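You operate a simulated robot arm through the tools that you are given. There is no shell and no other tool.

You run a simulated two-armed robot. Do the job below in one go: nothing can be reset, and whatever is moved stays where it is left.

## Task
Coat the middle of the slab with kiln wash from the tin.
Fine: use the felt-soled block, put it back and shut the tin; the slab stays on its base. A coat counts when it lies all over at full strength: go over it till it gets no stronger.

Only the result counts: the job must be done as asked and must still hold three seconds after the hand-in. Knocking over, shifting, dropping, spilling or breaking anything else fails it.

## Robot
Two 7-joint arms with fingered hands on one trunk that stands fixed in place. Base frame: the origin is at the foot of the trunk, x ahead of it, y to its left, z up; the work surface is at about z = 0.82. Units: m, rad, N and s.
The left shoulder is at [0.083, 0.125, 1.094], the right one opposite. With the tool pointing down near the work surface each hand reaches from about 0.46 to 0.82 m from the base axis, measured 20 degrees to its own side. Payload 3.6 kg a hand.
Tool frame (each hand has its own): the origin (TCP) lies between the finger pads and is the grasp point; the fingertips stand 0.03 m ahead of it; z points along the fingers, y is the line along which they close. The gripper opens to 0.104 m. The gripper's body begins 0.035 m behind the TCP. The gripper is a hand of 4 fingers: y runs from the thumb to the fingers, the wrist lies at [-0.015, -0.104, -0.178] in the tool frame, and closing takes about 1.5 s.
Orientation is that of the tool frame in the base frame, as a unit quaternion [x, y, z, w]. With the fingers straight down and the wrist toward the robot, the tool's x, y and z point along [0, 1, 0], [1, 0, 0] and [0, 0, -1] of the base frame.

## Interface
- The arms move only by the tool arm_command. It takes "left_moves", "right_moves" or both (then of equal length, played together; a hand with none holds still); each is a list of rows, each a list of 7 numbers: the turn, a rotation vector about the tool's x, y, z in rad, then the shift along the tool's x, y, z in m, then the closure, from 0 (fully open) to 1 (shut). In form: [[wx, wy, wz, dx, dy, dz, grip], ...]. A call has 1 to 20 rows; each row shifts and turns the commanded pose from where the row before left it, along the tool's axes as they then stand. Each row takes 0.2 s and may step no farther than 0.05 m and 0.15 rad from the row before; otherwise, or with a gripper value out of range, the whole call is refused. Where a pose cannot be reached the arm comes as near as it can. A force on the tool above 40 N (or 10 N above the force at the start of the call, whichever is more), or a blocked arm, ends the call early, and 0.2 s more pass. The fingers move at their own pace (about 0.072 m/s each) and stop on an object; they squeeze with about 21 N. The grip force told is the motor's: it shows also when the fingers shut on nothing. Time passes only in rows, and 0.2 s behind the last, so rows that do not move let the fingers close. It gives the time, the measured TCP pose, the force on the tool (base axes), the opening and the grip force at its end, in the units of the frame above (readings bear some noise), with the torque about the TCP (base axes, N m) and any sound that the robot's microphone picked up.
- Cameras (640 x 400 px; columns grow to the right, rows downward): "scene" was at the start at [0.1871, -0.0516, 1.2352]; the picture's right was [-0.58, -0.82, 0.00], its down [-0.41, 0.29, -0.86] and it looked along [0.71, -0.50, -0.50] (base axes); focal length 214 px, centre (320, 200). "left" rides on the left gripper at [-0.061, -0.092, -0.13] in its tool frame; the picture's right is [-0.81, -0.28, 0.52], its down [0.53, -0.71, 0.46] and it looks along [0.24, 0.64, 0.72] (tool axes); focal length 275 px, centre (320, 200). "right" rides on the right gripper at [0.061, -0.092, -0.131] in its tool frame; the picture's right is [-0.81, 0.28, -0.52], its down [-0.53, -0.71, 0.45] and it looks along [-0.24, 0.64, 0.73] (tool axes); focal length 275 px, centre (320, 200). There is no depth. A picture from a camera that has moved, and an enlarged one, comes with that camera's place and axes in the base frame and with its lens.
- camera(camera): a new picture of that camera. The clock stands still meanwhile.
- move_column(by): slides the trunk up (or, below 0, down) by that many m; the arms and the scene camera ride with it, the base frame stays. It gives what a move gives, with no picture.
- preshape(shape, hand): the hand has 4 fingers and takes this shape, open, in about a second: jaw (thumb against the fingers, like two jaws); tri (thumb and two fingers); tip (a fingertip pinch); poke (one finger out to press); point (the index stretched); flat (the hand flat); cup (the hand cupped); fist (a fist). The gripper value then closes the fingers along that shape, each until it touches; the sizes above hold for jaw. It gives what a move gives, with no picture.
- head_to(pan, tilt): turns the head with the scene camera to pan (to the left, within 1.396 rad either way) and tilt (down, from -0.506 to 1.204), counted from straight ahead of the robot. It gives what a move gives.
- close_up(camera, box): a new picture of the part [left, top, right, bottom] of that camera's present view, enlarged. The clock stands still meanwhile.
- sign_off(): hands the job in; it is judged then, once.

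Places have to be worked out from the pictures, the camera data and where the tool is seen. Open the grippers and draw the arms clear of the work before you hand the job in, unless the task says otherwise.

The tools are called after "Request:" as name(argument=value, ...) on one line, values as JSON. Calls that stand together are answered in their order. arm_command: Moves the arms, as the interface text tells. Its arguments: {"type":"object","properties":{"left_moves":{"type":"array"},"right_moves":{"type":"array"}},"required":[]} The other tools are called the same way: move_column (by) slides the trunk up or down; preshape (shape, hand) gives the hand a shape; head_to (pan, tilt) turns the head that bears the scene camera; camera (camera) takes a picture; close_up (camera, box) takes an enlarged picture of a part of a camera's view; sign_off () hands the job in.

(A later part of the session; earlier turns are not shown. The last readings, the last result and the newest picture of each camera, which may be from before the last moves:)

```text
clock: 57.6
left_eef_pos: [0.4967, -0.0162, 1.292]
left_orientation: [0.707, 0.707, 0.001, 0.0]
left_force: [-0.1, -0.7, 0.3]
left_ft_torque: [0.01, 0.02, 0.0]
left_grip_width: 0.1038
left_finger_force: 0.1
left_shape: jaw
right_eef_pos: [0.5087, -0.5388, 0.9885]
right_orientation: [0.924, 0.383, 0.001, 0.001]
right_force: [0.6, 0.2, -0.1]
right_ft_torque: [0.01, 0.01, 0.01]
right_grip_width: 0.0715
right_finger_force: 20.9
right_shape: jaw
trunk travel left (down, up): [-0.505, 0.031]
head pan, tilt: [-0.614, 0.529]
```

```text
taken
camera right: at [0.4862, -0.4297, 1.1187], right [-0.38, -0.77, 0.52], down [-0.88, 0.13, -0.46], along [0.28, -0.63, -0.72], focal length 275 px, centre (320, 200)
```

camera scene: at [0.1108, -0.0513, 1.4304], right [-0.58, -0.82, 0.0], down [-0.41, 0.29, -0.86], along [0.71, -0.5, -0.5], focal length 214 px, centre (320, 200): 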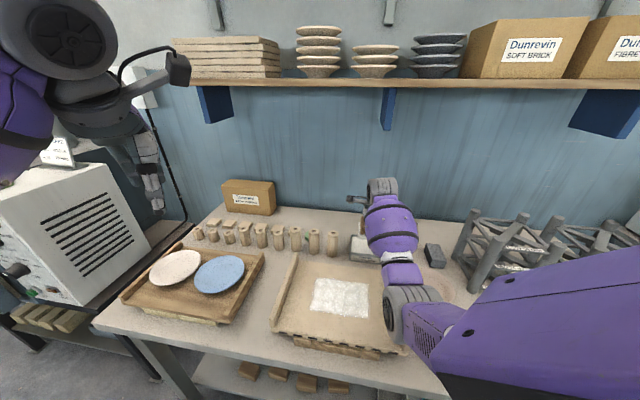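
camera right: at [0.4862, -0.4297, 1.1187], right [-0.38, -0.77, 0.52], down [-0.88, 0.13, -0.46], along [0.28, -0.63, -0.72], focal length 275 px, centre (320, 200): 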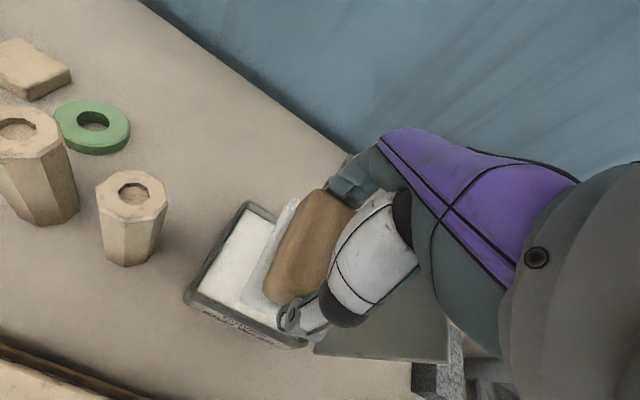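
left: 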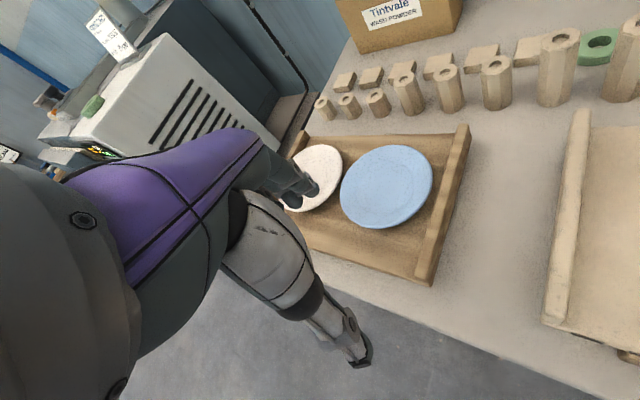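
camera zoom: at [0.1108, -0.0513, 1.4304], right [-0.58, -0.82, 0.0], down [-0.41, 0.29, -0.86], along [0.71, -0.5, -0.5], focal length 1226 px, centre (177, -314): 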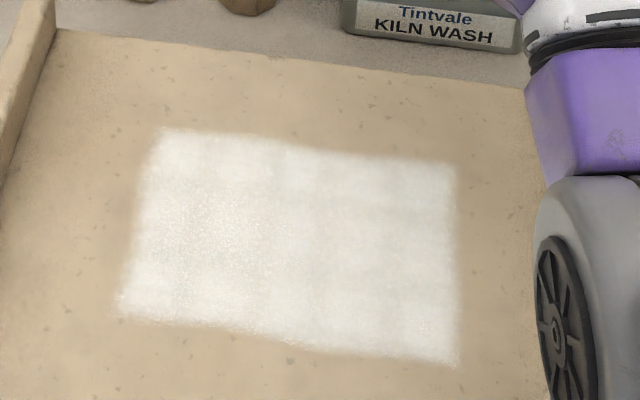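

The coat covers the zone, a bit mottled on the right half, so I will dip again and go over it. The elbow hangs lower with the raised trunk, so I centre over the tin and descend partway to check clearances.

Request:
arm_command(right_moves=[[0, 0, 0, 0, 0.021, 0, 1], [0, 0, 0, 0, 0, 0.02, 1], [0, 0, 0, 0, 0, 0.02, 1], [0, 0, 0, 0, 0, 0, 1]])

Request:
camera(camera="scene")

Request:
camera(camera="right")

Request:
camera(camera="left")

```text
clock: 58.6
left_eef_pos: [0.4968, -0.0151, 1.2923]
left_orientation: [0.707, 0.707, 0.0, 0.0]
left_force: [-1.2, 0.6, 0.6]
left_ft_torque: [-0.04, -0.01, -0.03]
left_grip_width: 0.1038
left_finger_force: 0.1
left_shape: jaw
right_eef_pos: [0.5257, -0.5511, 0.9495]
right_orientation: [0.924, 0.383, 0.0, 0.001]
right_force: [0.3, -0.3, -1.5]
right_ft_torque: [-0.03, 0.01, 0.01]
right_grip_width: 0.0711
right_finger_force: 21.0
right_shape: jaw
trunk travel left (down, up): [-0.505, 0.031]
head pan, tilt: [-0.614, 0.529]
```

```text
taken
camera scene: at [0.111, -0.0515, 1.4304], right [-0.58, -0.82, 0.0], down [-0.41, 0.29, -0.86], along [0.71, -0.5, -0.5], focal length 214 px, centre (320, 200)
```

scene: 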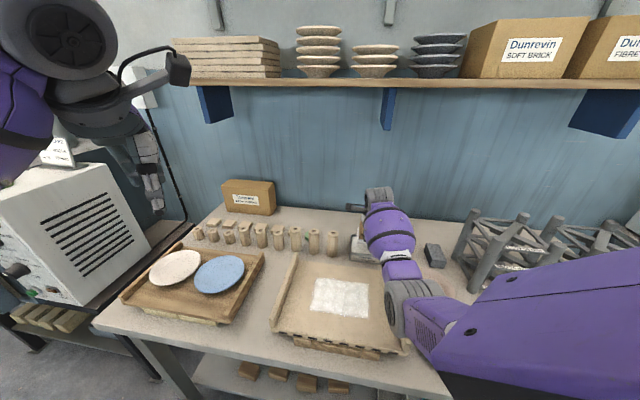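

```text
taken
camera right: at [0.5024, -0.4434, 1.0804], right [-0.38, -0.77, 0.52], down [-0.88, 0.13, -0.46], along [0.28, -0.63, -0.72], focal length 275 px, centre (320, 200)
```

right: 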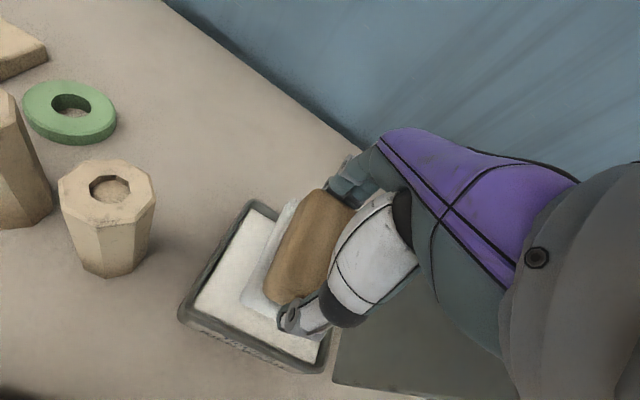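

```text
taken
camera left: at [0.4049, -0.0773, 1.4237], right [-0.27, -0.81, -0.52], down [-0.71, 0.53, -0.46], along [0.64, 0.24, -0.72], focal length 275 px, centre (320, 200)
```

left: 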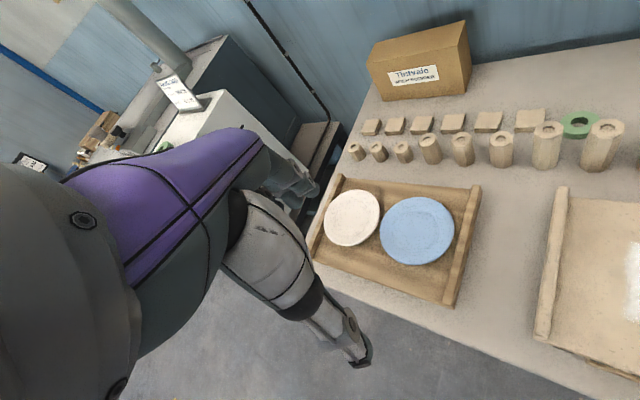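

To judge the right elbow's height over the slab's right rail I turn the left hand clockwise, so its camera gives a side view of slab and elbow.

Request:
arm_command(left_moves=[[0, 0, 0.14, 0, 0, 0, 0], [0, 0, 0.14, 0, 0, 0, 0], [0, 0, 0.14, 0, 0, 0, 0], [0, 0, 0.14, 0, 0, 0, 0], [0, 0, 0.14, 0, 0, 0, 0], [0, 0, 0.14, 0, 0, 0, 0], [0, 0, 0.14, 0, 0, 0, 0], [0, 0, 0, 0, 0, 0, 0]])

Request:
camera(camera="left")

```text
clock: 60.4
left_eef_pos: [0.4962, -0.0162, 1.2921]
left_orientation: [0.957, 0.29, -0.001, 0.0]
left_force: [0.0, 0.6, -1.1]
left_ft_torque: [-0.01, 0.01, 0.01]
left_grip_width: 0.1036
left_finger_force: 0.0
left_shape: jaw
right_eef_pos: [0.5256, -0.5516, 0.9497]
right_orientation: [0.924, 0.383, 0.001, 0.001]
right_force: [0.9, -0.9, -1.5]
right_ft_torque: [0.01, 0.01, -0.02]
right_grip_width: 0.0713
right_finger_force: 21.2
right_shape: jaw
trunk travel left (down, up): [-0.505, 0.031]
head pan, tilt: [-0.614, 0.529]
```

```text
taken
camera left: at [0.3947, 0.0258, 1.4237], right [-0.83, -0.22, -0.52], down [0.05, 0.89, -0.46], along [0.56, -0.4, -0.72], focal length 275 px, centre (320, 200)
```

left: 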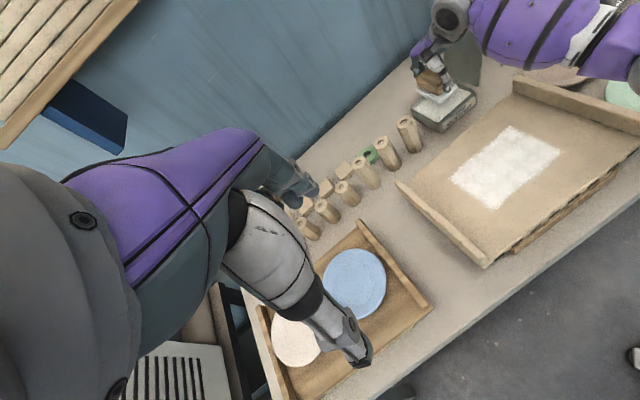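

I triangulate the right elbow near (0.24,-0.37) with its underside around z≈0.95, which gets close to the rail if I dip from here. I raise the hand 0.2 m first, look at the elbow, and will then lower the trunk for the dip as before.

Request:
arm_command(right_moves=[[0, 0, 0, 0, 0, -0.04, 1], [0, 0, 0, 0, 0, -0.04, 1], [0, 0, 0, 0, 0, -0.04, 1], [0, 0, 0, 0, 0, -0.04, 1], [0, 0, 0, 0, 0, -0.04, 1], [0, 0, 0, 0, 0, 0, 1]])

Request:
camera(camera="left")

Request:
camera(camera="scene")

```text
clock: 61.8
left_eef_pos: [0.4968, -0.017, 1.2912]
left_orientation: [0.956, 0.292, -0.001, 0.001]
left_force: [-0.1, -0.2, 0.1]
left_ft_torque: [0.0, -0.02, -0.03]
left_grip_width: 0.1036
left_finger_force: 0.1
left_shape: jaw
right_eef_pos: [0.5254, -0.5524, 1.1495]
right_orientation: [0.924, 0.383, -0.001, 0.0]
right_force: [0.5, 0.2, -1.3]
right_ft_torque: [0.01, 0.01, 0.01]
right_grip_width: 0.0713
right_finger_force: 21.0
right_shape: jaw
trunk travel left (down, up): [-0.505, 0.031]
head pan, tilt: [-0.614, 0.529]
```

```text
taken
camera left: at [0.3949, 0.0253, 1.4235], right [-0.83, -0.22, -0.52], down [0.04, 0.89, -0.46], along [0.56, -0.4, -0.72], focal length 275 px, centre (320, 200)
```

left: 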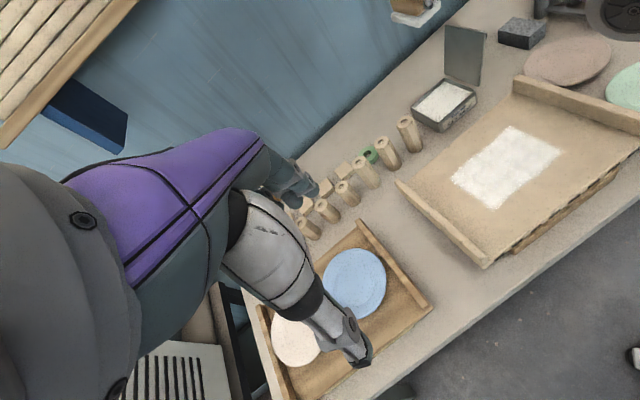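

```text
taken
camera scene: at [0.1113, -0.0519, 1.4303], right [-0.58, -0.82, 0.0], down [-0.41, 0.29, -0.86], along [0.71, -0.5, -0.5], focal length 214 px, centre (320, 200)
```

scene: 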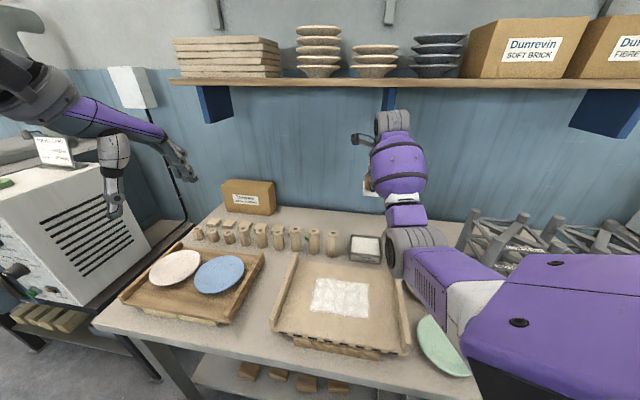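

The elbow tracks the hand at about 0.45 of its height (now near z≈1.09), so lowering the trunk would bring it down onto the slab. I instead raise the trunk the remaining 3 cm and dip from there, checking midway.

Request:
move_column(by=0.03)

Request:
arm_command(right_moves=[[0, 0, 0, 0, 0, 0.04, 1], [0, 0, 0, 0, 0, 0.04, 1], [0, 0, 0, 0, 0, 0.04, 1], [0, 0, 0, 0, 0, 0.04, 1], [0, 0, 0, 0, 0, 0.04, 1], [0, 0, 0, 0, 0, 0.035, 1], [0, 0, 0, 0, 0, 0, 1]])

Request:
camera(camera="left")

Request:
camera(camera="scene")

Request:
camera(camera="right")

```text
clock: 62.5
left_eef_pos: [0.4978, -0.0155, 1.3198]
left_orientation: [0.957, 0.291, -0.001, -0.001]
left_force: [0.6, -0.3, -0.8]
left_ft_torque: [0.01, 0.03, 0.0]
left_grip_width: 0.1035
left_finger_force: 0.1
left_shape: jaw
right_eef_pos: [0.5255, -0.5514, 1.1762]
right_orientation: [0.924, 0.383, -0.001, -0.001]
right_force: [0.3, -1.2, -0.9]
right_ft_torque: [-0.02, 0.02, 0.03]
right_grip_width: 0.0712
right_finger_force: 21.4
right_shape: jaw
trunk travel left (down, up): [-0.535, 0.001]
head pan, tilt: [-0.614, 0.529]
```

```text
clock: 64.2
left_eef_pos: [0.4967, -0.0158, 1.3235]
left_orientation: [0.957, 0.291, 0.0, 0.0]
left_force: [-0.2, 0.1, -0.4]
left_ft_torque: [-0.03, 0.0, -0.02]
left_grip_width: 0.1039
left_finger_force: 0.0
left_shape: jaw
right_eef_pos: [0.5246, -0.5512, 0.9445]
right_orientation: [0.924, 0.383, 0.0, 0.001]
right_force: [-0.3, -0.3, -0.9]
right_ft_torque: [0.0, -0.01, 0.02]
right_grip_width: 0.0716
right_finger_force: 20.9
right_shape: jaw
trunk travel left (down, up): [-0.535, 0.001]
head pan, tilt: [-0.614, 0.529]
```

```text
taken
camera left: at [0.3945, 0.0259, 1.4538], right [-0.83, -0.22, -0.52], down [0.04, 0.89, -0.46], along [0.56, -0.4, -0.72], focal length 275 px, centre (320, 200)
```

left: 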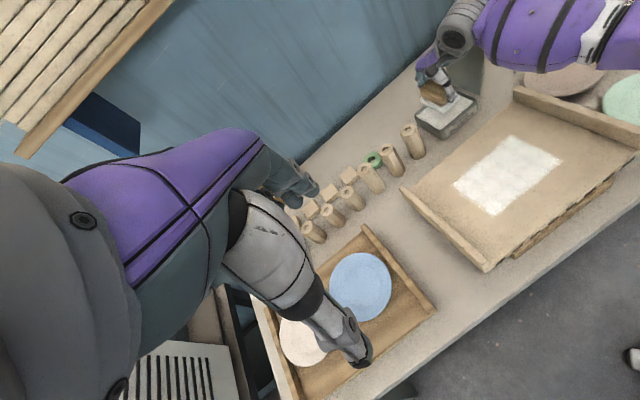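

```text
taken
camera scene: at [0.0768, -0.0515, 1.4599], right [-0.58, -0.82, 0.0], down [-0.41, 0.29, -0.86], along [0.71, -0.5, -0.5], focal length 214 px, centre (320, 200)
```

scene: 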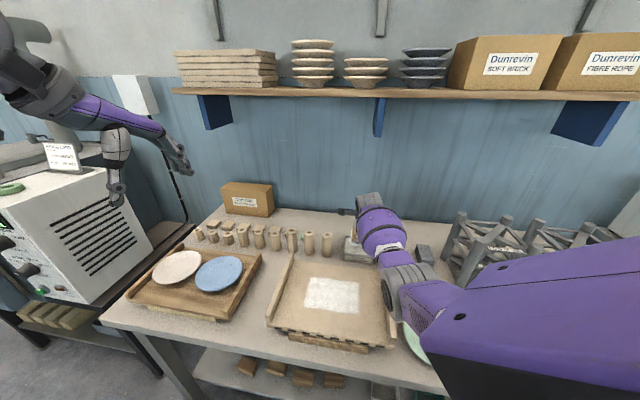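

```text
taken
camera right: at [0.502, -0.4441, 1.0744], right [-0.38, -0.77, 0.52], down [-0.88, 0.13, -0.46], along [0.28, -0.63, -0.72], focal length 275 px, centre (320, 200)
```

right: 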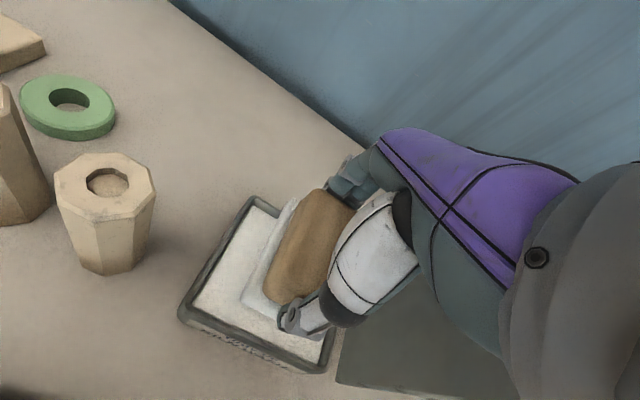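

The elbow stays well above the slab, and the sole is centred over the wash. I lower the rest of the way slowly into contact.

Request:
arm_command(right_moves=[[0, 0, 0, -0.003, 0.002, 0.018, 1], [0, 0, 0, 0, 0, 0.012, 1], [0, 0, 0, 0, 0, 0.006, 1], [0, 0, 0, 0, 0, 0.002, 1], [0, 0, 0, 0, 0, 0.0015, 1], [0, 0, 0, 0, 0, 0, 1]])

Request:
camera(camera="scene")

Request:
camera(camera="right")

```text
clock: 65.5
left_eef_pos: [0.4963, -0.0163, 1.3225]
left_orientation: [0.957, 0.291, 0.0, 0.0]
left_force: [-0.4, -0.3, 0.5]
left_ft_torque: [-0.01, 0.01, -0.01]
left_grip_width: 0.1037
left_finger_force: 0.1
left_shape: jaw
right_eef_pos: [0.5236, -0.5544, 0.9044]
right_orientation: [0.924, 0.383, 0.0, 0.001]
right_force: [-0.2, 0.7, 2.3]
right_ft_torque: [0.03, 0.04, 0.0]
right_grip_width: 0.0715
right_finger_force: 20.7
right_shape: jaw
trunk travel left (down, up): [-0.535, 0.001]
head pan, tilt: [-0.614, 0.529]
```

```text
taken
camera scene: at [0.0766, -0.0514, 1.4599], right [-0.58, -0.82, 0.0], down [-0.41, 0.29, -0.86], along [0.71, -0.5, -0.5], focal length 214 px, centre (320, 200)
```

scene: 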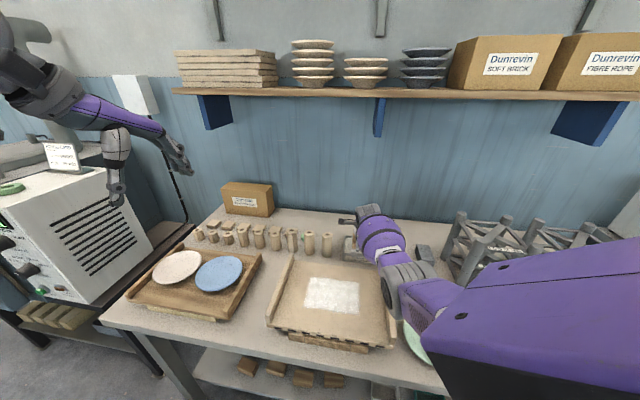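

```text
taken
camera right: at [0.5012, -0.4475, 1.035], right [-0.38, -0.77, 0.52], down [-0.88, 0.13, -0.46], along [0.28, -0.63, -0.72], focal length 275 px, centre (320, 200)
```

right: 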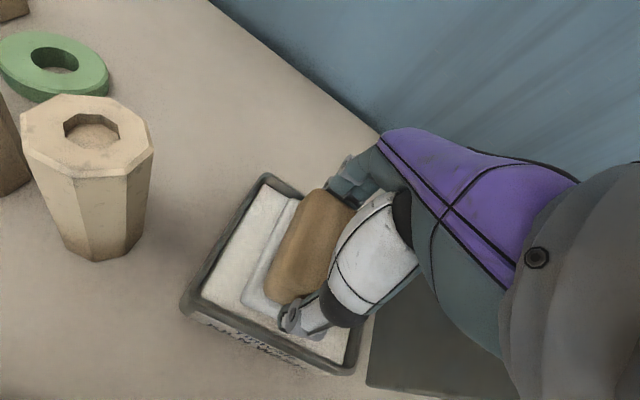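

The felt is just in contact (2 N). I press 1.5 mm more, hold to soak, lift and carry it to the right end of the slab's middle.

Request:
arm_command(right_moves=[[0, 0, 0, 0, 0, 0.0015, 1], [0, 0, 0, 0, 0, 0, 1], [0, 0, 0, 0, 0, 0, 1], [0, 0, 0, 0, 0, 0, 1], [0, 0, 0, 0, 0, -0.012, 1], [0, 0, 0, 0, 0, -0.02, 1], [0, 0, 0, 0, 0, -0.025, 1], [0, 0, 0, 0, 0, -0.025, 1], [0, 0, 0, -0.0042, -0.0455, 0, 1], [0, 0, 0, -0.0042, -0.0455, 0, 1], [0, 0, 0, -0.0042, -0.0455, 0, 1], [0, 0, 0, -0.0042, -0.0455, 0, 1], [0, 0, 0, -0.0042, -0.0455, 0, 1], [0, 0, 0, -0.0042, -0.0455, 0, 1], [0, 0, 0, 0, 0, 0, 1], [0, 0, 0, 0, 0, 0.03, 1], [0, 0, 0, 0, 0, 0.02, 1], [0, 0, 0, 0, 0, 0, 1]])

Request:
camera(camera="left")

Request:
camera(camera="right")

```text
clock: 69.3
left_eef_pos: [0.4959, -0.0153, 1.3223]
left_orientation: [0.957, 0.291, 0.001, 0.0]
left_force: [-0.3, -0.8, 0.0]
left_ft_torque: [0.03, 0.01, 0.01]
left_grip_width: 0.1037
left_finger_force: 0.1
left_shape: jaw
right_eef_pos: [0.3133, -0.3787, 0.9354]
right_orientation: [0.924, 0.382, 0.0, 0.001]
right_force: [0.2, -0.1, -0.5]
right_ft_torque: [0.02, -0.02, -0.01]
right_grip_width: 0.0711
right_finger_force: 20.7
right_shape: jaw
trunk travel left (down, up): [-0.535, 0.001]
head pan, tilt: [-0.614, 0.529]
```

```text
taken
camera left: at [0.3946, 0.0259, 1.4537], right [-0.83, -0.22, -0.52], down [0.04, 0.89, -0.46], along [0.56, -0.4, -0.72], focal length 275 px, centre (320, 200)
```

left: 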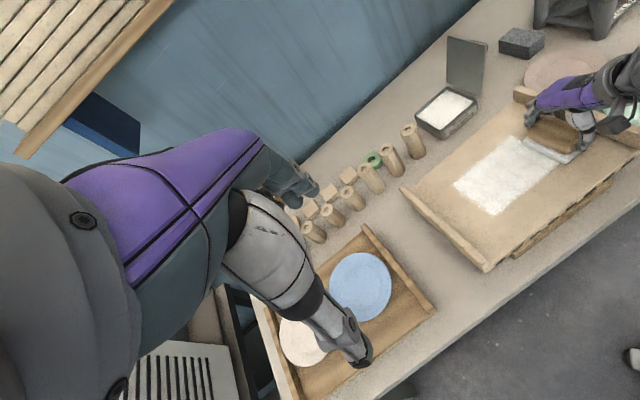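

```text
taken
camera right: at [0.2898, -0.2711, 1.0649], right [-0.38, -0.77, 0.52], down [-0.88, 0.13, -0.46], along [0.28, -0.63, -0.72], focal length 275 px, centre (320, 200)
```

right: 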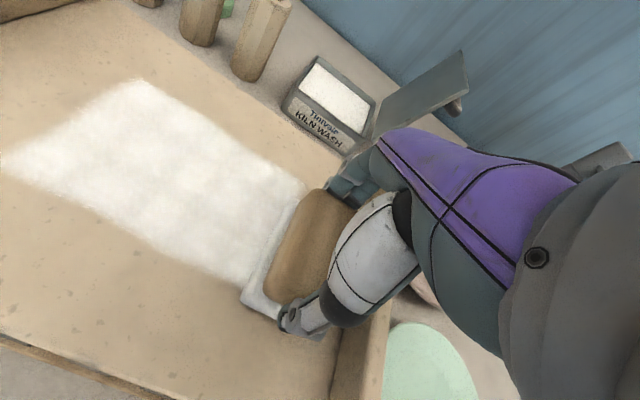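

The fresh felt hangs over the right end. I lower it into light contact.

Request:
arm_command(right_moves=[[0, 0, 0, 0, 0, 0.006, 1], [0, 0, 0, 0, 0, 0.004, 1], [0, 0, 0, 0, 0, 0.002, 1], [0, 0, 0, 0, 0, 0.001, 1], [0, 0, 0, 0, 0, 0, 1]])

```text
clock: 70.5
left_eef_pos: [0.4944, -0.0146, 1.322]
left_orientation: [0.957, 0.292, 0.0, 0.001]
left_force: [-0.3, -0.1, 0.7]
left_ft_torque: [0.02, -0.02, -0.01]
left_grip_width: 0.1036
left_finger_force: 0.0
left_shape: jaw
right_eef_pos: [0.3139, -0.3789, 0.9235]
right_orientation: [0.924, 0.382, 0.002, 0.002]
right_force: [-1.1, 0.4, 14.1]
right_ft_torque: [0.09, 0.08, -0.01]
right_grip_width: 0.0712
right_finger_force: 20.9
right_shape: jaw
trunk travel left (down, up): [-0.535, 0.001]
head pan, tilt: [-0.614, 0.529]
```

Contact at 14 N. I sweep left along the near line, step back 2.7 cm, and sweep right along the centre line.

Request:
arm_command(right_moves=[[0, 0, 0, 0.0175, 0, 0, 1], [0, 0, 0, 0.0175, 0, 0, 1], [0, 0, 0, 0.0175, 0, 0, 1], [0, 0, 0, 0.0175, 0, 0, 1], [0, 0, 0, 0.0175, 0, 0, 1], [0, 0, 0, 0.0175, 0, 0, 1], [0, 0, 0, 0.0175, 0, 0, 1], [0, 0, 0, 0.0175, 0, 0, 1], [0, 0, 0, 0.0175, 0, 0, 1], [0, 0, 0, 0.0175, 0, 0, 1], [0, 0, 0, 0.0175, 0, 0, 1], [0, 0, 0, 0, 0.0135, 0, 1], [0, 0, 0, 0, 0.0135, 0, 1], [0, 0, 0, 0, 0, 0, 1]])

Request:
arm_command(right_moves=[[0, 0, 0, -0.0175, 0, 0, 1], [0, 0, 0, -0.0175, 0, 0, 1], [0, 0, 0, -0.0175, 0, 0, 1], [0, 0, 0, -0.0175, 0, 0, 1], [0, 0, 0, -0.0175, 0, 0, 1], [0, 0, 0, -0.0175, 0, 0, 1], [0, 0, 0, -0.0175, 0, 0, 1], [0, 0, 0, -0.0175, 0, 0, 1], [0, 0, 0, -0.0175, 0, 0, 1], [0, 0, 0, -0.0175, 0, 0, 1], [0, 0, 0, -0.0175, 0, 0, 1], [0, 0, 0, 0, 0.0135, 0, 1], [0, 0, 0, 0, 0.0135, 0, 1], [0, 0, 0, 0, 0, 0, 1]])

Request:
close_up(camera="left", box=[400, 80, 640, 270])

Request:
close_up(camera="scene", box=[260, 245, 410, 360])

```text
clock: 72.2
left_eef_pos: [0.4966, -0.0164, 1.3231]
left_orientation: [0.957, 0.292, 0.001, 0.001]
left_force: [-0.6, 0.5, 0.5]
left_ft_torque: [0.01, -0.01, 0.02]
left_grip_width: 0.1037
left_finger_force: 0.1
left_shape: jaw
right_eef_pos: [0.3938, -0.3559, 0.932]
right_orientation: [0.924, 0.375, -0.038, 0.066]
right_force: [-0.3, 0.1, -1.6]
right_ft_torque: [0.05, 0.02, 0.01]
right_grip_width: 0.0714
right_finger_force: 21.5
right_shape: jaw
trunk travel left (down, up): [-0.535, 0.001]
head pan, tilt: [-0.614, 0.529]
stopped in row 8 (right hand): the arm was blocked; the commanded pose is now the measured one
```

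```text
clock: 75.2
left_eef_pos: [0.4969, -0.0171, 1.3211]
left_orientation: [0.957, 0.291, 0.0, 0.0]
left_force: [-0.2, 0.5, 0.1]
left_ft_torque: [-0.01, -0.02, 0.01]
left_grip_width: 0.1035
left_finger_force: 0.0
left_shape: jaw
right_eef_pos: [0.2735, -0.5057, 0.9586]
right_orientation: [0.924, 0.375, -0.039, 0.065]
right_force: [0.7, 0.6, -0.9]
right_ft_torque: [0.05, -0.06, -0.07]
right_grip_width: 0.0716
right_finger_force: 21.1
right_shape: jaw
trunk travel left (down, up): [-0.535, 0.001]
head pan, tilt: [-0.614, 0.529]
```

```text
2.11 times, centred on (520, 175) of left
camera zoom: at [0.3948, 0.026, 1.4537], right [-0.83, -0.22, -0.52], down [0.04, 0.89, -0.46], along [0.56, -0.4, -0.72], focal length 580 px, centre (-101, 253)
```

zoom: 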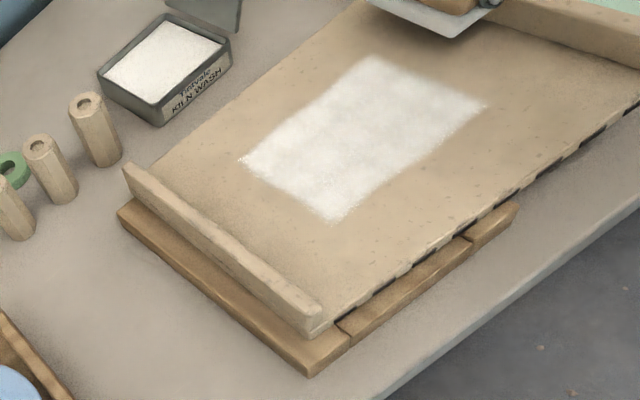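

```text
3.48 times, centred on (335, 302) of scene
camera zoom: at [0.077, -0.0515, 1.4599], right [-0.58, -0.82, 0.0], down [-0.41, 0.29, -0.86], along [0.71, -0.5, -0.5], focal length 746 px, centre (268, -156)
```

zoom: 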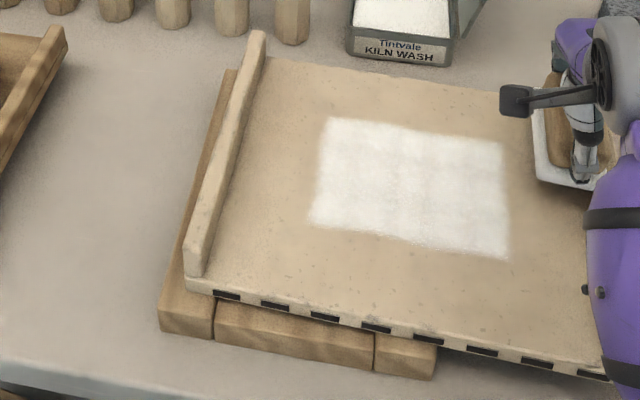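

The first sweep was blocked partway and the second then ran from a skewed pose: the slab has been pushed about 8 cm to the right on its base. I stop and look at everything around it before moving again.

Request:
camera(camera="scene")

Request:
camera(camera="left")

Request:
camera(camera="right")

Request:
head_to(pan=-0.9, tilt=0.85)

Request:
camera(camera="scene")

```text
taken
camera scene: at [0.077, -0.0515, 1.4599], right [-0.58, -0.82, 0.0], down [-0.41, 0.29, -0.86], along [0.71, -0.5, -0.5], focal length 214 px, centre (320, 200)
```

scene: 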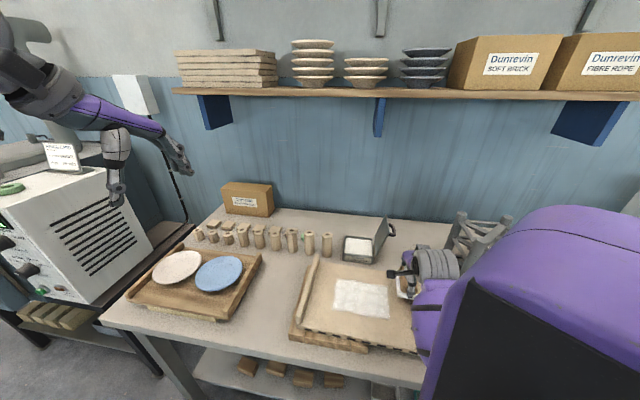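

```text
taken
camera left: at [0.3948, 0.026, 1.4537], right [-0.83, -0.22, -0.52], down [0.04, 0.89, -0.46], along [0.56, -0.4, -0.72], focal length 275 px, centre (320, 200)
```

left: 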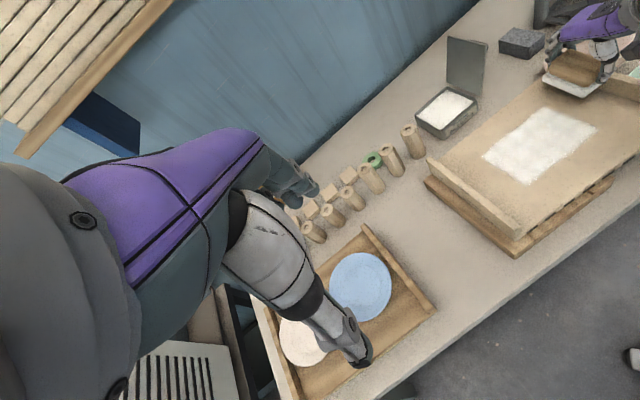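

```text
taken
camera right: at [0.2537, -0.3799, 1.0719], right [-0.38, -0.68, 0.63], down [-0.89, 0.07, -0.45], along [0.26, -0.73, -0.63], focal length 275 px, centre (320, 200)
```

right: 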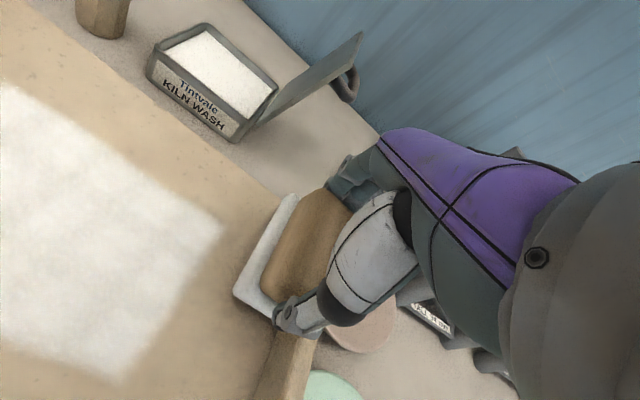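

```text
clock: 76.0
left_eef_pos: [0.4961, -0.0158, 1.3225]
left_orientation: [0.957, 0.291, 0.0, -0.001]
left_force: [0.1, 0.1, 0.4]
left_ft_torque: [0.02, -0.03, 0.02]
left_grip_width: 0.1038
left_finger_force: 0.1
left_shape: jaw
right_eef_pos: [0.2723, -0.5056, 0.9586]
right_orientation: [0.924, 0.375, -0.037, 0.065]
right_force: [0.2, 0.1, -0.9]
right_ft_torque: [-0.02, -0.02, -0.03]
right_grip_width: 0.0716
right_finger_force: 20.6
right_shape: jaw
trunk travel left (down, up): [-0.535, 0.001]
head pan, tilt: [-0.901, 0.85]
```

```text
taken
camera scene: at [0.0519, -0.0607, 1.4326], right [-0.78, -0.62, 0.0], down [-0.47, 0.59, -0.66], along [0.41, -0.52, -0.75], focal length 214 px, centre (320, 200)
```

scene: 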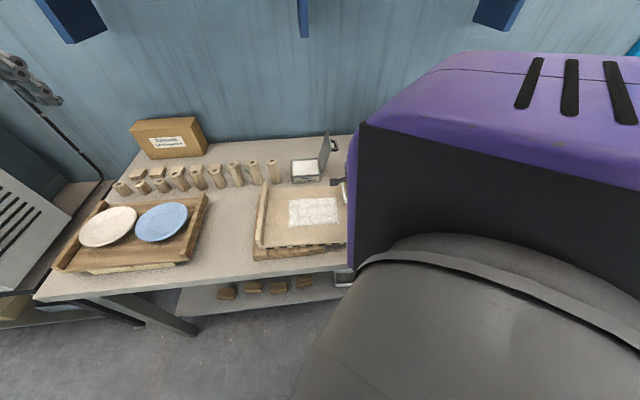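

The hand itself is free of force, but the upper arm fills the head's view and the forearm lies over the right rail. I raise the right hand slowly straight up 6 cm and untilt it partially, then look again.

Request:
arm_command(right_moves=[[0, 0, 0, -0.0024, 0.0018, -0.0198, 1], [0, 0, 0, -0.0024, 0.0018, -0.0198, 1], [0, 0, 0, -0.0024, 0.0018, -0.0198, 1], [0, 0, 0, 0, 0, 0, 1]])

Request:
head_to(pan=-0.614, tilt=0.75)

Request:
camera(camera="scene")

Request:
camera(camera="left")

```text
clock: 77.0
left_eef_pos: [0.4965, -0.0148, 1.3214]
left_orientation: [0.957, 0.291, -0.001, 0.0]
left_force: [0.2, 0.2, -0.2]
left_ft_torque: [0.01, 0.02, 0.02]
left_grip_width: 0.1036
left_finger_force: 0.0
left_shape: jaw
right_eef_pos: [0.2718, -0.5038, 1.0192]
right_orientation: [0.924, 0.376, -0.037, 0.064]
right_force: [-0.2, -0.4, -0.1]
right_ft_torque: [0.0, 0.02, -0.01]
right_grip_width: 0.0719
right_finger_force: 21.2
right_shape: jaw
trunk travel left (down, up): [-0.535, 0.001]
head pan, tilt: [-0.901, 0.85]
```

```text
clock: 77.8
left_eef_pos: [0.4957, -0.0151, 1.3219]
left_orientation: [0.957, 0.291, 0.0, 0.0]
left_force: [-0.3, 0.1, -0.4]
left_ft_torque: [0.0, 0.03, -0.02]
left_grip_width: 0.1035
left_finger_force: 0.1
left_shape: jaw
right_eef_pos: [0.2722, -0.5053, 1.0178]
right_orientation: [0.924, 0.376, -0.038, 0.065]
right_force: [0.6, -1.1, -0.3]
right_ft_torque: [-0.02, 0.0, 0.01]
right_grip_width: 0.0716
right_finger_force: 21.1
right_shape: jaw
trunk travel left (down, up): [-0.535, 0.001]
head pan, tilt: [-0.614, 0.75]
```

```text
taken
camera scene: at [0.0708, -0.0475, 1.4405], right [-0.58, -0.82, 0.0], down [-0.56, 0.39, -0.73], along [0.6, -0.42, -0.68], focal length 214 px, centre (320, 200)
```

scene: 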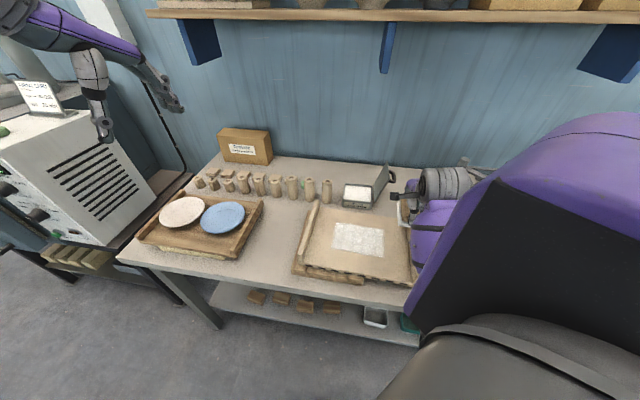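

```text
taken
camera left: at [0.3947, 0.0258, 1.4537], right [-0.83, -0.22, -0.52], down [0.04, 0.89, -0.46], along [0.56, -0.4, -0.72], focal length 275 px, centre (320, 200)
```

left: 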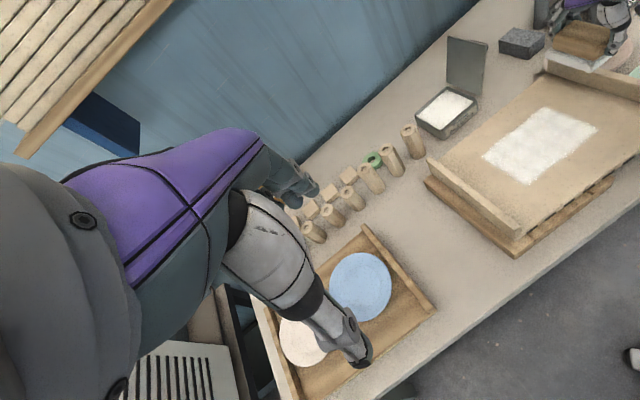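

The slab rests stably, though shifted. I straighten the right hand, lift it to z≈1.12 and move it back over the block's home spot, well away from the slab, to bring the elbow out of the way.

Request:
arm_command(right_moves=[[0.0458, 0.0595, -0.01, -0.003, 0.002, -0.03, 1], [0.0458, 0.0595, -0.01, -0.002, 0.001, -0.03, 1], [0, 0, 0, 0, 0, -0.04, 1], [0, 0, 0, -0.0103, 0.0446, 0, 1], [0, 0, 0, -0.0103, 0.0446, 0, 1], [0, 0, 0, -0.0103, 0.0446, 0, 1], [0, 0, 0, -0.0103, 0.0446, 0, 1], [0, 0, 0, -0.0103, 0.0446, 0, 1], [0, 0, 0, 0, 0, 0, 1]])

Request:
camera(camera="scene")

Request:
camera(camera="right")

Request:
camera(camera="left")

```text
clock: 79.8
left_eef_pos: [0.4957, -0.0152, 1.3219]
left_orientation: [0.957, 0.291, 0.0, 0.0]
left_force: [-0.3, -0.5, 0.8]
left_ft_torque: [-0.02, 0.02, 0.0]
left_grip_width: 0.1039
left_finger_force: 0.1
left_shape: jaw
right_eef_pos: [0.3956, -0.6975, 1.1182]
right_orientation: [0.923, 0.386, -0.001, 0.001]
right_force: [-0.8, 0.1, -0.7]
right_ft_torque: [0.02, 0.0, -0.04]
right_grip_width: 0.0715
right_finger_force: 21.0
right_shape: jaw
trunk travel left (down, up): [-0.535, 0.001]
head pan, tilt: [-0.614, 0.75]
```

```text
taken
camera scene: at [0.0706, -0.0471, 1.4406], right [-0.58, -0.82, 0.0], down [-0.56, 0.39, -0.73], along [0.6, -0.42, -0.68], focal length 214 px, centre (320, 200)
```

scene: 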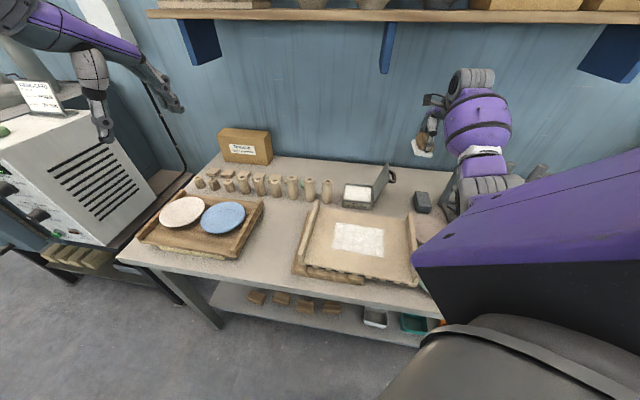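

```text
taken
camera right: at [0.3717, -0.5895, 1.2496], right [-0.37, -0.77, 0.52], down [-0.88, 0.12, -0.46], along [0.29, -0.63, -0.72], focal length 275 px, centre (320, 200)
```

right: 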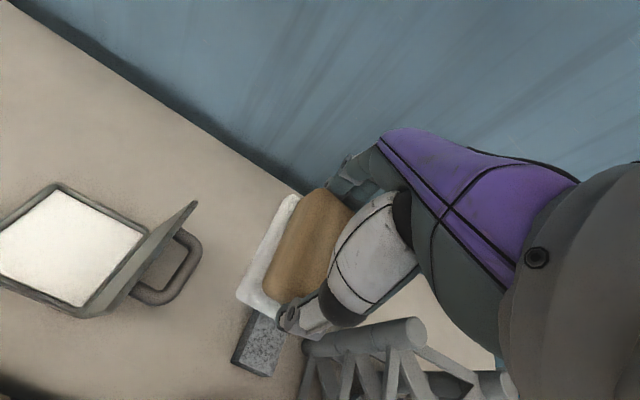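

```text
taken
camera left: at [0.3944, 0.0261, 1.4538], right [-0.83, -0.22, -0.52], down [0.04, 0.89, -0.46], along [0.56, -0.4, -0.72], focal length 275 px, centre (320, 200)
```

left: 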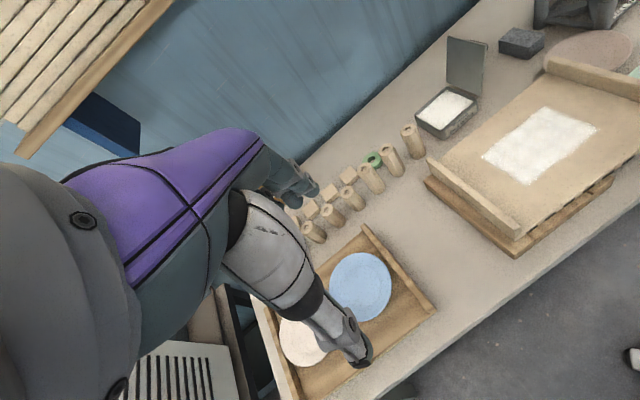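

The right arm is clear now. I check the coat, the slab's position, and the plates in enlarged views.

Request:
close_up(camera="scene", box=[280, 180, 440, 300])

Request:
close_up(camera="left", box=[410, 40, 640, 270])

Request:
close_up(camera="left", box=[470, 95, 610, 195])

```text
3.33 times, centred on (360, 240) of scene
camera zoom: at [0.0706, -0.0471, 1.4406], right [-0.58, -0.82, 0.0], down [-0.56, 0.39, -0.73], along [0.6, -0.42, -0.68], focal length 715 px, centre (187, 67)
```

zoom: 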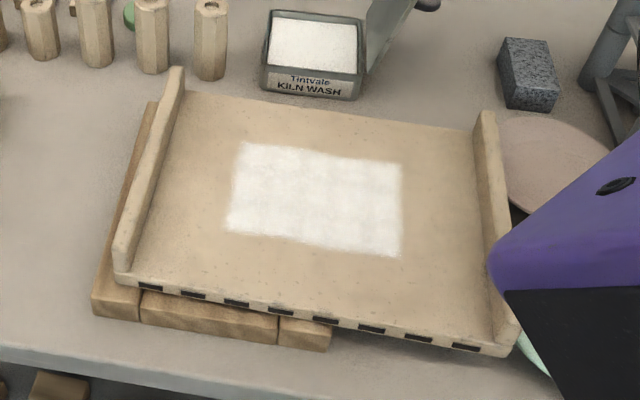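

```text
1.74 times, centred on (525, 155) of left
camera zoom: at [0.3944, 0.0261, 1.4538], right [-0.83, -0.22, -0.52], down [0.04, 0.89, -0.46], along [0.56, -0.4, -0.72], focal length 479 px, centre (-36, 278)
```

zoom: 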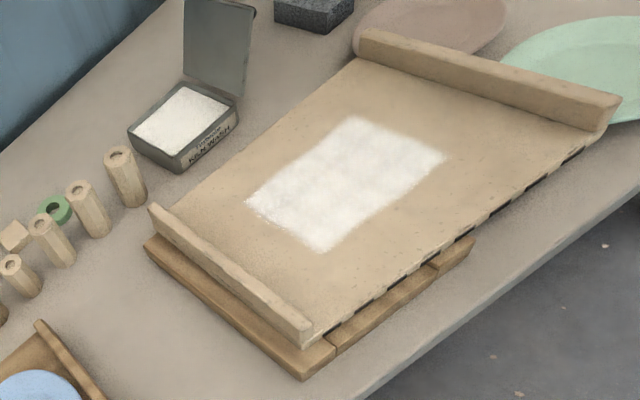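

```text
4.00 times, centred on (540, 145) of left
camera zoom: at [0.3944, 0.0261, 1.4538], right [-0.83, -0.22, -0.52], down [0.04, 0.89, -0.46], along [0.56, -0.4, -0.72], focal length 1101 px, centre (-560, 420)
```

zoom: 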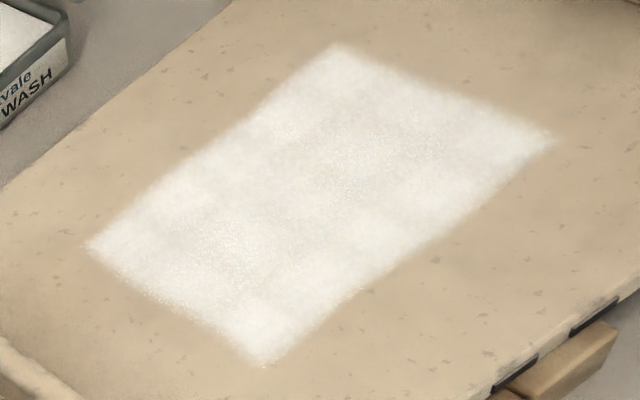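

The coat looks opaque over nearly all the zone, but the slab has slid about 85 mm to the right, its middle close to the base's right end, so I must push it back. I bring the empty left hand, closed, over the slab just inside the left rail, near (0.431,-0.308), to push that rail from inside.

Request:
arm_command(left_moves=[[0, 0, -0.1, 0, 0, 0, 0.4], [0, 0, -0.09, 0, 0, 0, 0.8], [0, 0, 0, -0.036, 0.0229, 0, 1], [0, 0, 0, -0.036, 0.0229, 0, 1], [0, 0, 0, -0.036, 0.0229, 0, 1], [0, 0, 0, -0.036, 0.0229, 0, 1], [0, 0, 0, -0.036, 0.0229, 0, 1], [0, 0, 0, -0.036, 0.0229, 0, 1], [0, 0, 0, -0.036, 0.0229, 0, 1], [0, 0, 0, 0, 0, 0.045, 1], [0, 0, 0, 0, 0, 0.045, 1], [0, 0, 0, 0, 0, 0.045, 1], [0, 0, 0, 0, 0, 0.045, 1], [0, 0, 0, 0, 0, 0.045, 1], [0, 0, 0, 0, 0, 0.045, 1], [0, 0, 0, 0, 0, 0.045, 1], [0, 0, 0, 0, 0, 0, 1]])

Request:
camera(camera="scene")

Request:
camera(camera="left")

```text
clock: 83.4
left_eef_pos: [0.4335, -0.2963, 1.0052]
left_orientation: [0.925, 0.38, 0.0, 0.0]
left_force: [-0.5, -0.1, 0.1]
left_ft_torque: [0.03, -0.03, 0.0]
left_grip_width: 0.0
left_finger_force: 21.0
left_shape: jaw
left hand out of reach, approached as far as the arm can: row 9
right_eef_pos: [0.3958, -0.6963, 1.1189]
right_orientation: [0.923, 0.386, 0.0, 0.0]
right_force: [0.3, 0.9, -0.1]
right_ft_torque: [0.02, -0.04, 0.02]
right_grip_width: 0.0715
right_finger_force: 20.8
right_shape: jaw
trunk travel left (down, up): [-0.535, 0.001]
head pan, tilt: [-0.614, 0.75]
```

```text
taken
camera scene: at [0.0709, -0.0471, 1.4406], right [-0.58, -0.82, 0.0], down [-0.56, 0.39, -0.73], along [0.6, -0.42, -0.68], focal length 214 px, centre (320, 200)
```

scene: 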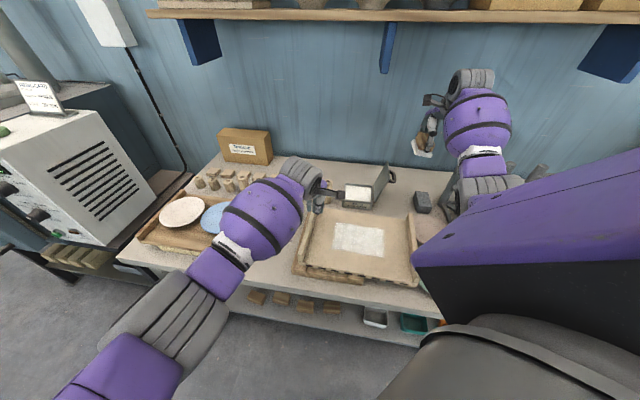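

```text
taken
camera left: at [0.3252, -0.276, 1.1373], right [-0.77, -0.38, -0.52], down [-0.12, 0.88, -0.46], along [0.63, -0.29, -0.72], focal length 275 px, centre (320, 200)
```

left: 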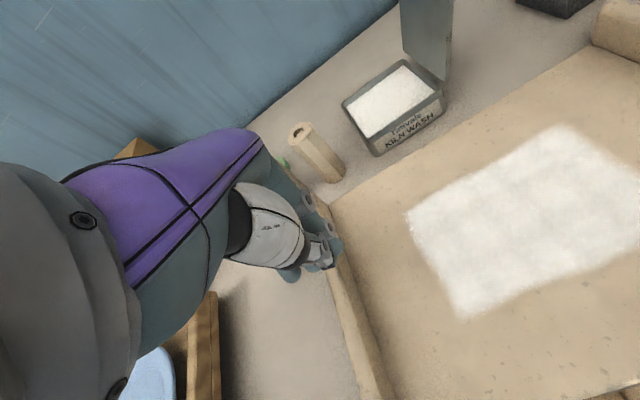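

The closed left fingertips are near the rail's inner side. I shift 1 cm inward and 2.4 cm toward the back, then descend beside the rail with the tips about 1.5 cm above the slab.

Request:
arm_command(left_moves=[[0, 0, 0, -0.0125, 0.012, 0, 1], [0, 0, 0, 0, 0.012, 0.01, 1], [0, 0, 0, 0, 0, 0.03, 1], [0, 0, 0, 0, 0, 0.025, 1], [0, 0, 0, 0, 0, 0.015, 1], [0, 0, 0, 0, 0, 0.007, 1], [0, 0, 0, 0, 0, 0, 1]])

Request:
camera(camera="scene")

Request:
camera(camera="left")

Request:
close_up(camera="scene", box=[270, 170, 430, 300])

```text
clock: 85.0
left_eef_pos: [0.4375, -0.2957, 0.9434]
left_orientation: [0.925, 0.38, -0.001, 0.0]
left_force: [-0.5, -0.4, -0.1]
left_ft_torque: [-0.01, -0.04, 0.0]
left_grip_width: 0.0001
left_finger_force: 21.1
left_shape: jaw
left hand out of reach, approached as far as the arm can: row 1, 2, 4, 5
right_eef_pos: [0.3952, -0.6978, 1.119]
right_orientation: [0.923, 0.386, 0.0, 0.0]
right_force: [-0.2, 0.6, -0.6]
right_ft_torque: [-0.02, 0.01, -0.04]
right_grip_width: 0.0716
right_finger_force: 20.7
right_shape: jaw
trunk travel left (down, up): [-0.535, 0.001]
head pan, tilt: [-0.614, 0.75]
```

```text
taken
camera scene: at [0.071, -0.0473, 1.4405], right [-0.58, -0.82, 0.0], down [-0.56, 0.39, -0.73], along [0.6, -0.42, -0.68], focal length 214 px, centre (320, 200)
```

scene: 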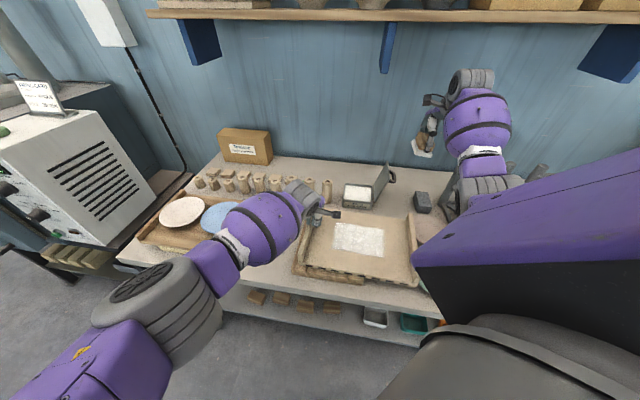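

```text
taken
camera left: at [0.3301, -0.2739, 1.0754], right [-0.77, -0.38, -0.52], down [-0.12, 0.88, -0.46], along [0.63, -0.29, -0.72], focal length 275 px, centre (320, 200)
```

left: 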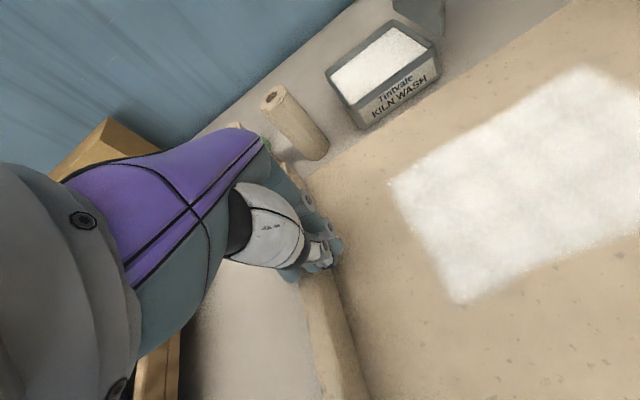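

```text
3.08 times, centred on (350, 235) of scene
camera zoom: at [0.071, -0.0473, 1.4405], right [-0.58, -0.82, 0.0], down [-0.56, 0.39, -0.73], along [0.6, -0.42, -0.68], focal length 660 px, centre (228, 92)
```

zoom: 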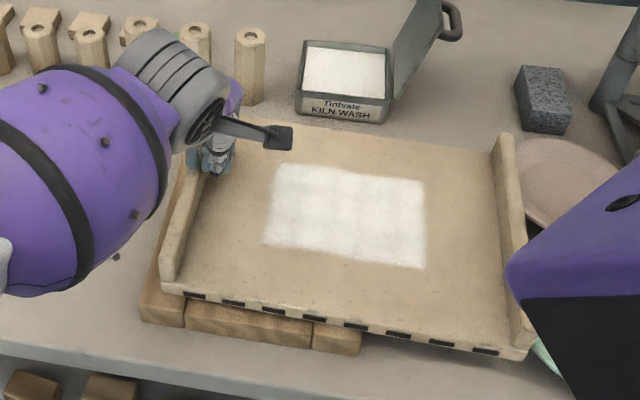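

The left arm cannot get lower in this orientation (stuck at z≈0.943). I try turning the left hand clockwise 0.3 rad, closer to its forearm's direction, and descending again.

Request:
arm_command(left_moves=[[0, 0, 0.15, -0.006, 0, 0, 1], [0, 0, 0.15, -0.006, 0, 0, 1], [0, 0, 0, 0, 0, 0, 1]])

Request:
camera(camera="left")

```text
clock: 85.8
left_eef_pos: [0.4318, -0.2959, 0.942]
left_orientation: [0.971, 0.237, 0.0, 0.0]
left_force: [-0.1, 0.5, 0.1]
left_ft_torque: [0.0, -0.02, 0.02]
left_grip_width: 0.0
left_finger_force: 21.0
left_shape: jaw
left hand out of reach, approached as far as the arm can: row 2
right_eef_pos: [0.3951, -0.696, 1.1189]
right_orientation: [0.923, 0.386, 0.0, 0.0]
right_force: [-0.8, 0.4, -0.1]
right_ft_torque: [0.04, 0.01, -0.03]
right_grip_width: 0.0717
right_finger_force: 21.2
right_shape: jaw
trunk travel left (down, up): [-0.535, 0.001]
head pan, tilt: [-0.614, 0.75]
```

```text
taken
camera left: at [0.3363, -0.2438, 1.0737], right [-0.85, -0.13, -0.52], down [0.14, 0.88, -0.46], along [0.51, -0.46, -0.72], focal length 275 px, centre (320, 200)
```

left: 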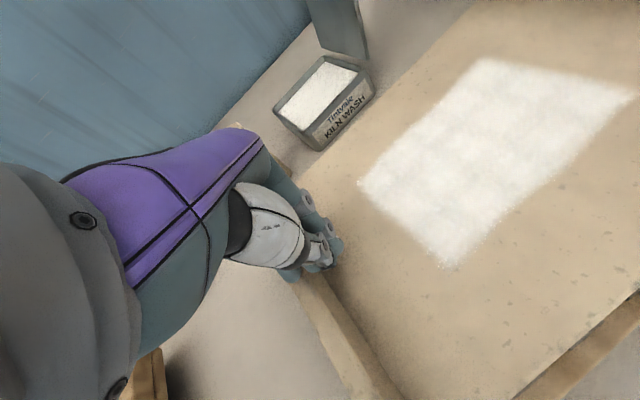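

Slightly better. I test a further 2 cm descent here with a small shift away from the rail.

Request:
arm_command(left_moves=[[0, 0, 0, -0.0057, 0.0018, 0, 1], [0, 0, 0, 0, 0, 0.01, 1], [0, 0, 0, 0, 0, 0.01, 1], [0, 0, 0, 0, 0, 0, 1]])

Request:
camera(camera="scene")

```text
clock: 86.8
left_eef_pos: [0.4284, -0.3003, 0.9423]
left_orientation: [0.971, 0.238, 0.001, 0.0]
left_force: [-0.8, -0.9, 1.0]
left_ft_torque: [0.01, 0.02, 0.0]
left_grip_width: 0.0
left_finger_force: 20.6
left_shape: jaw
left hand out of reach, approached as far as the arm can: row 2, 3
right_eef_pos: [0.3955, -0.6974, 1.1199]
right_orientation: [0.923, 0.385, 0.0, -0.001]
right_force: [0.0, 0.4, -1.1]
right_ft_torque: [0.03, -0.01, 0.0]
right_grip_width: 0.0717
right_finger_force: 21.3
right_shape: jaw
trunk travel left (down, up): [-0.535, 0.001]
head pan, tilt: [-0.614, 0.75]
```

```text
taken
camera scene: at [0.0709, -0.0474, 1.4405], right [-0.58, -0.82, 0.0], down [-0.56, 0.39, -0.73], along [0.6, -0.42, -0.68], focal length 214 px, centre (320, 200)
```

scene: 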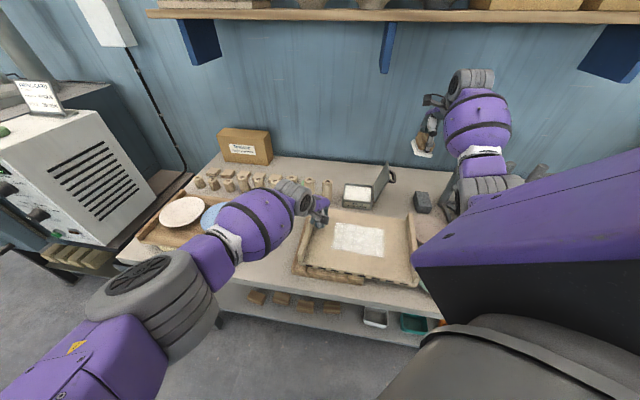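

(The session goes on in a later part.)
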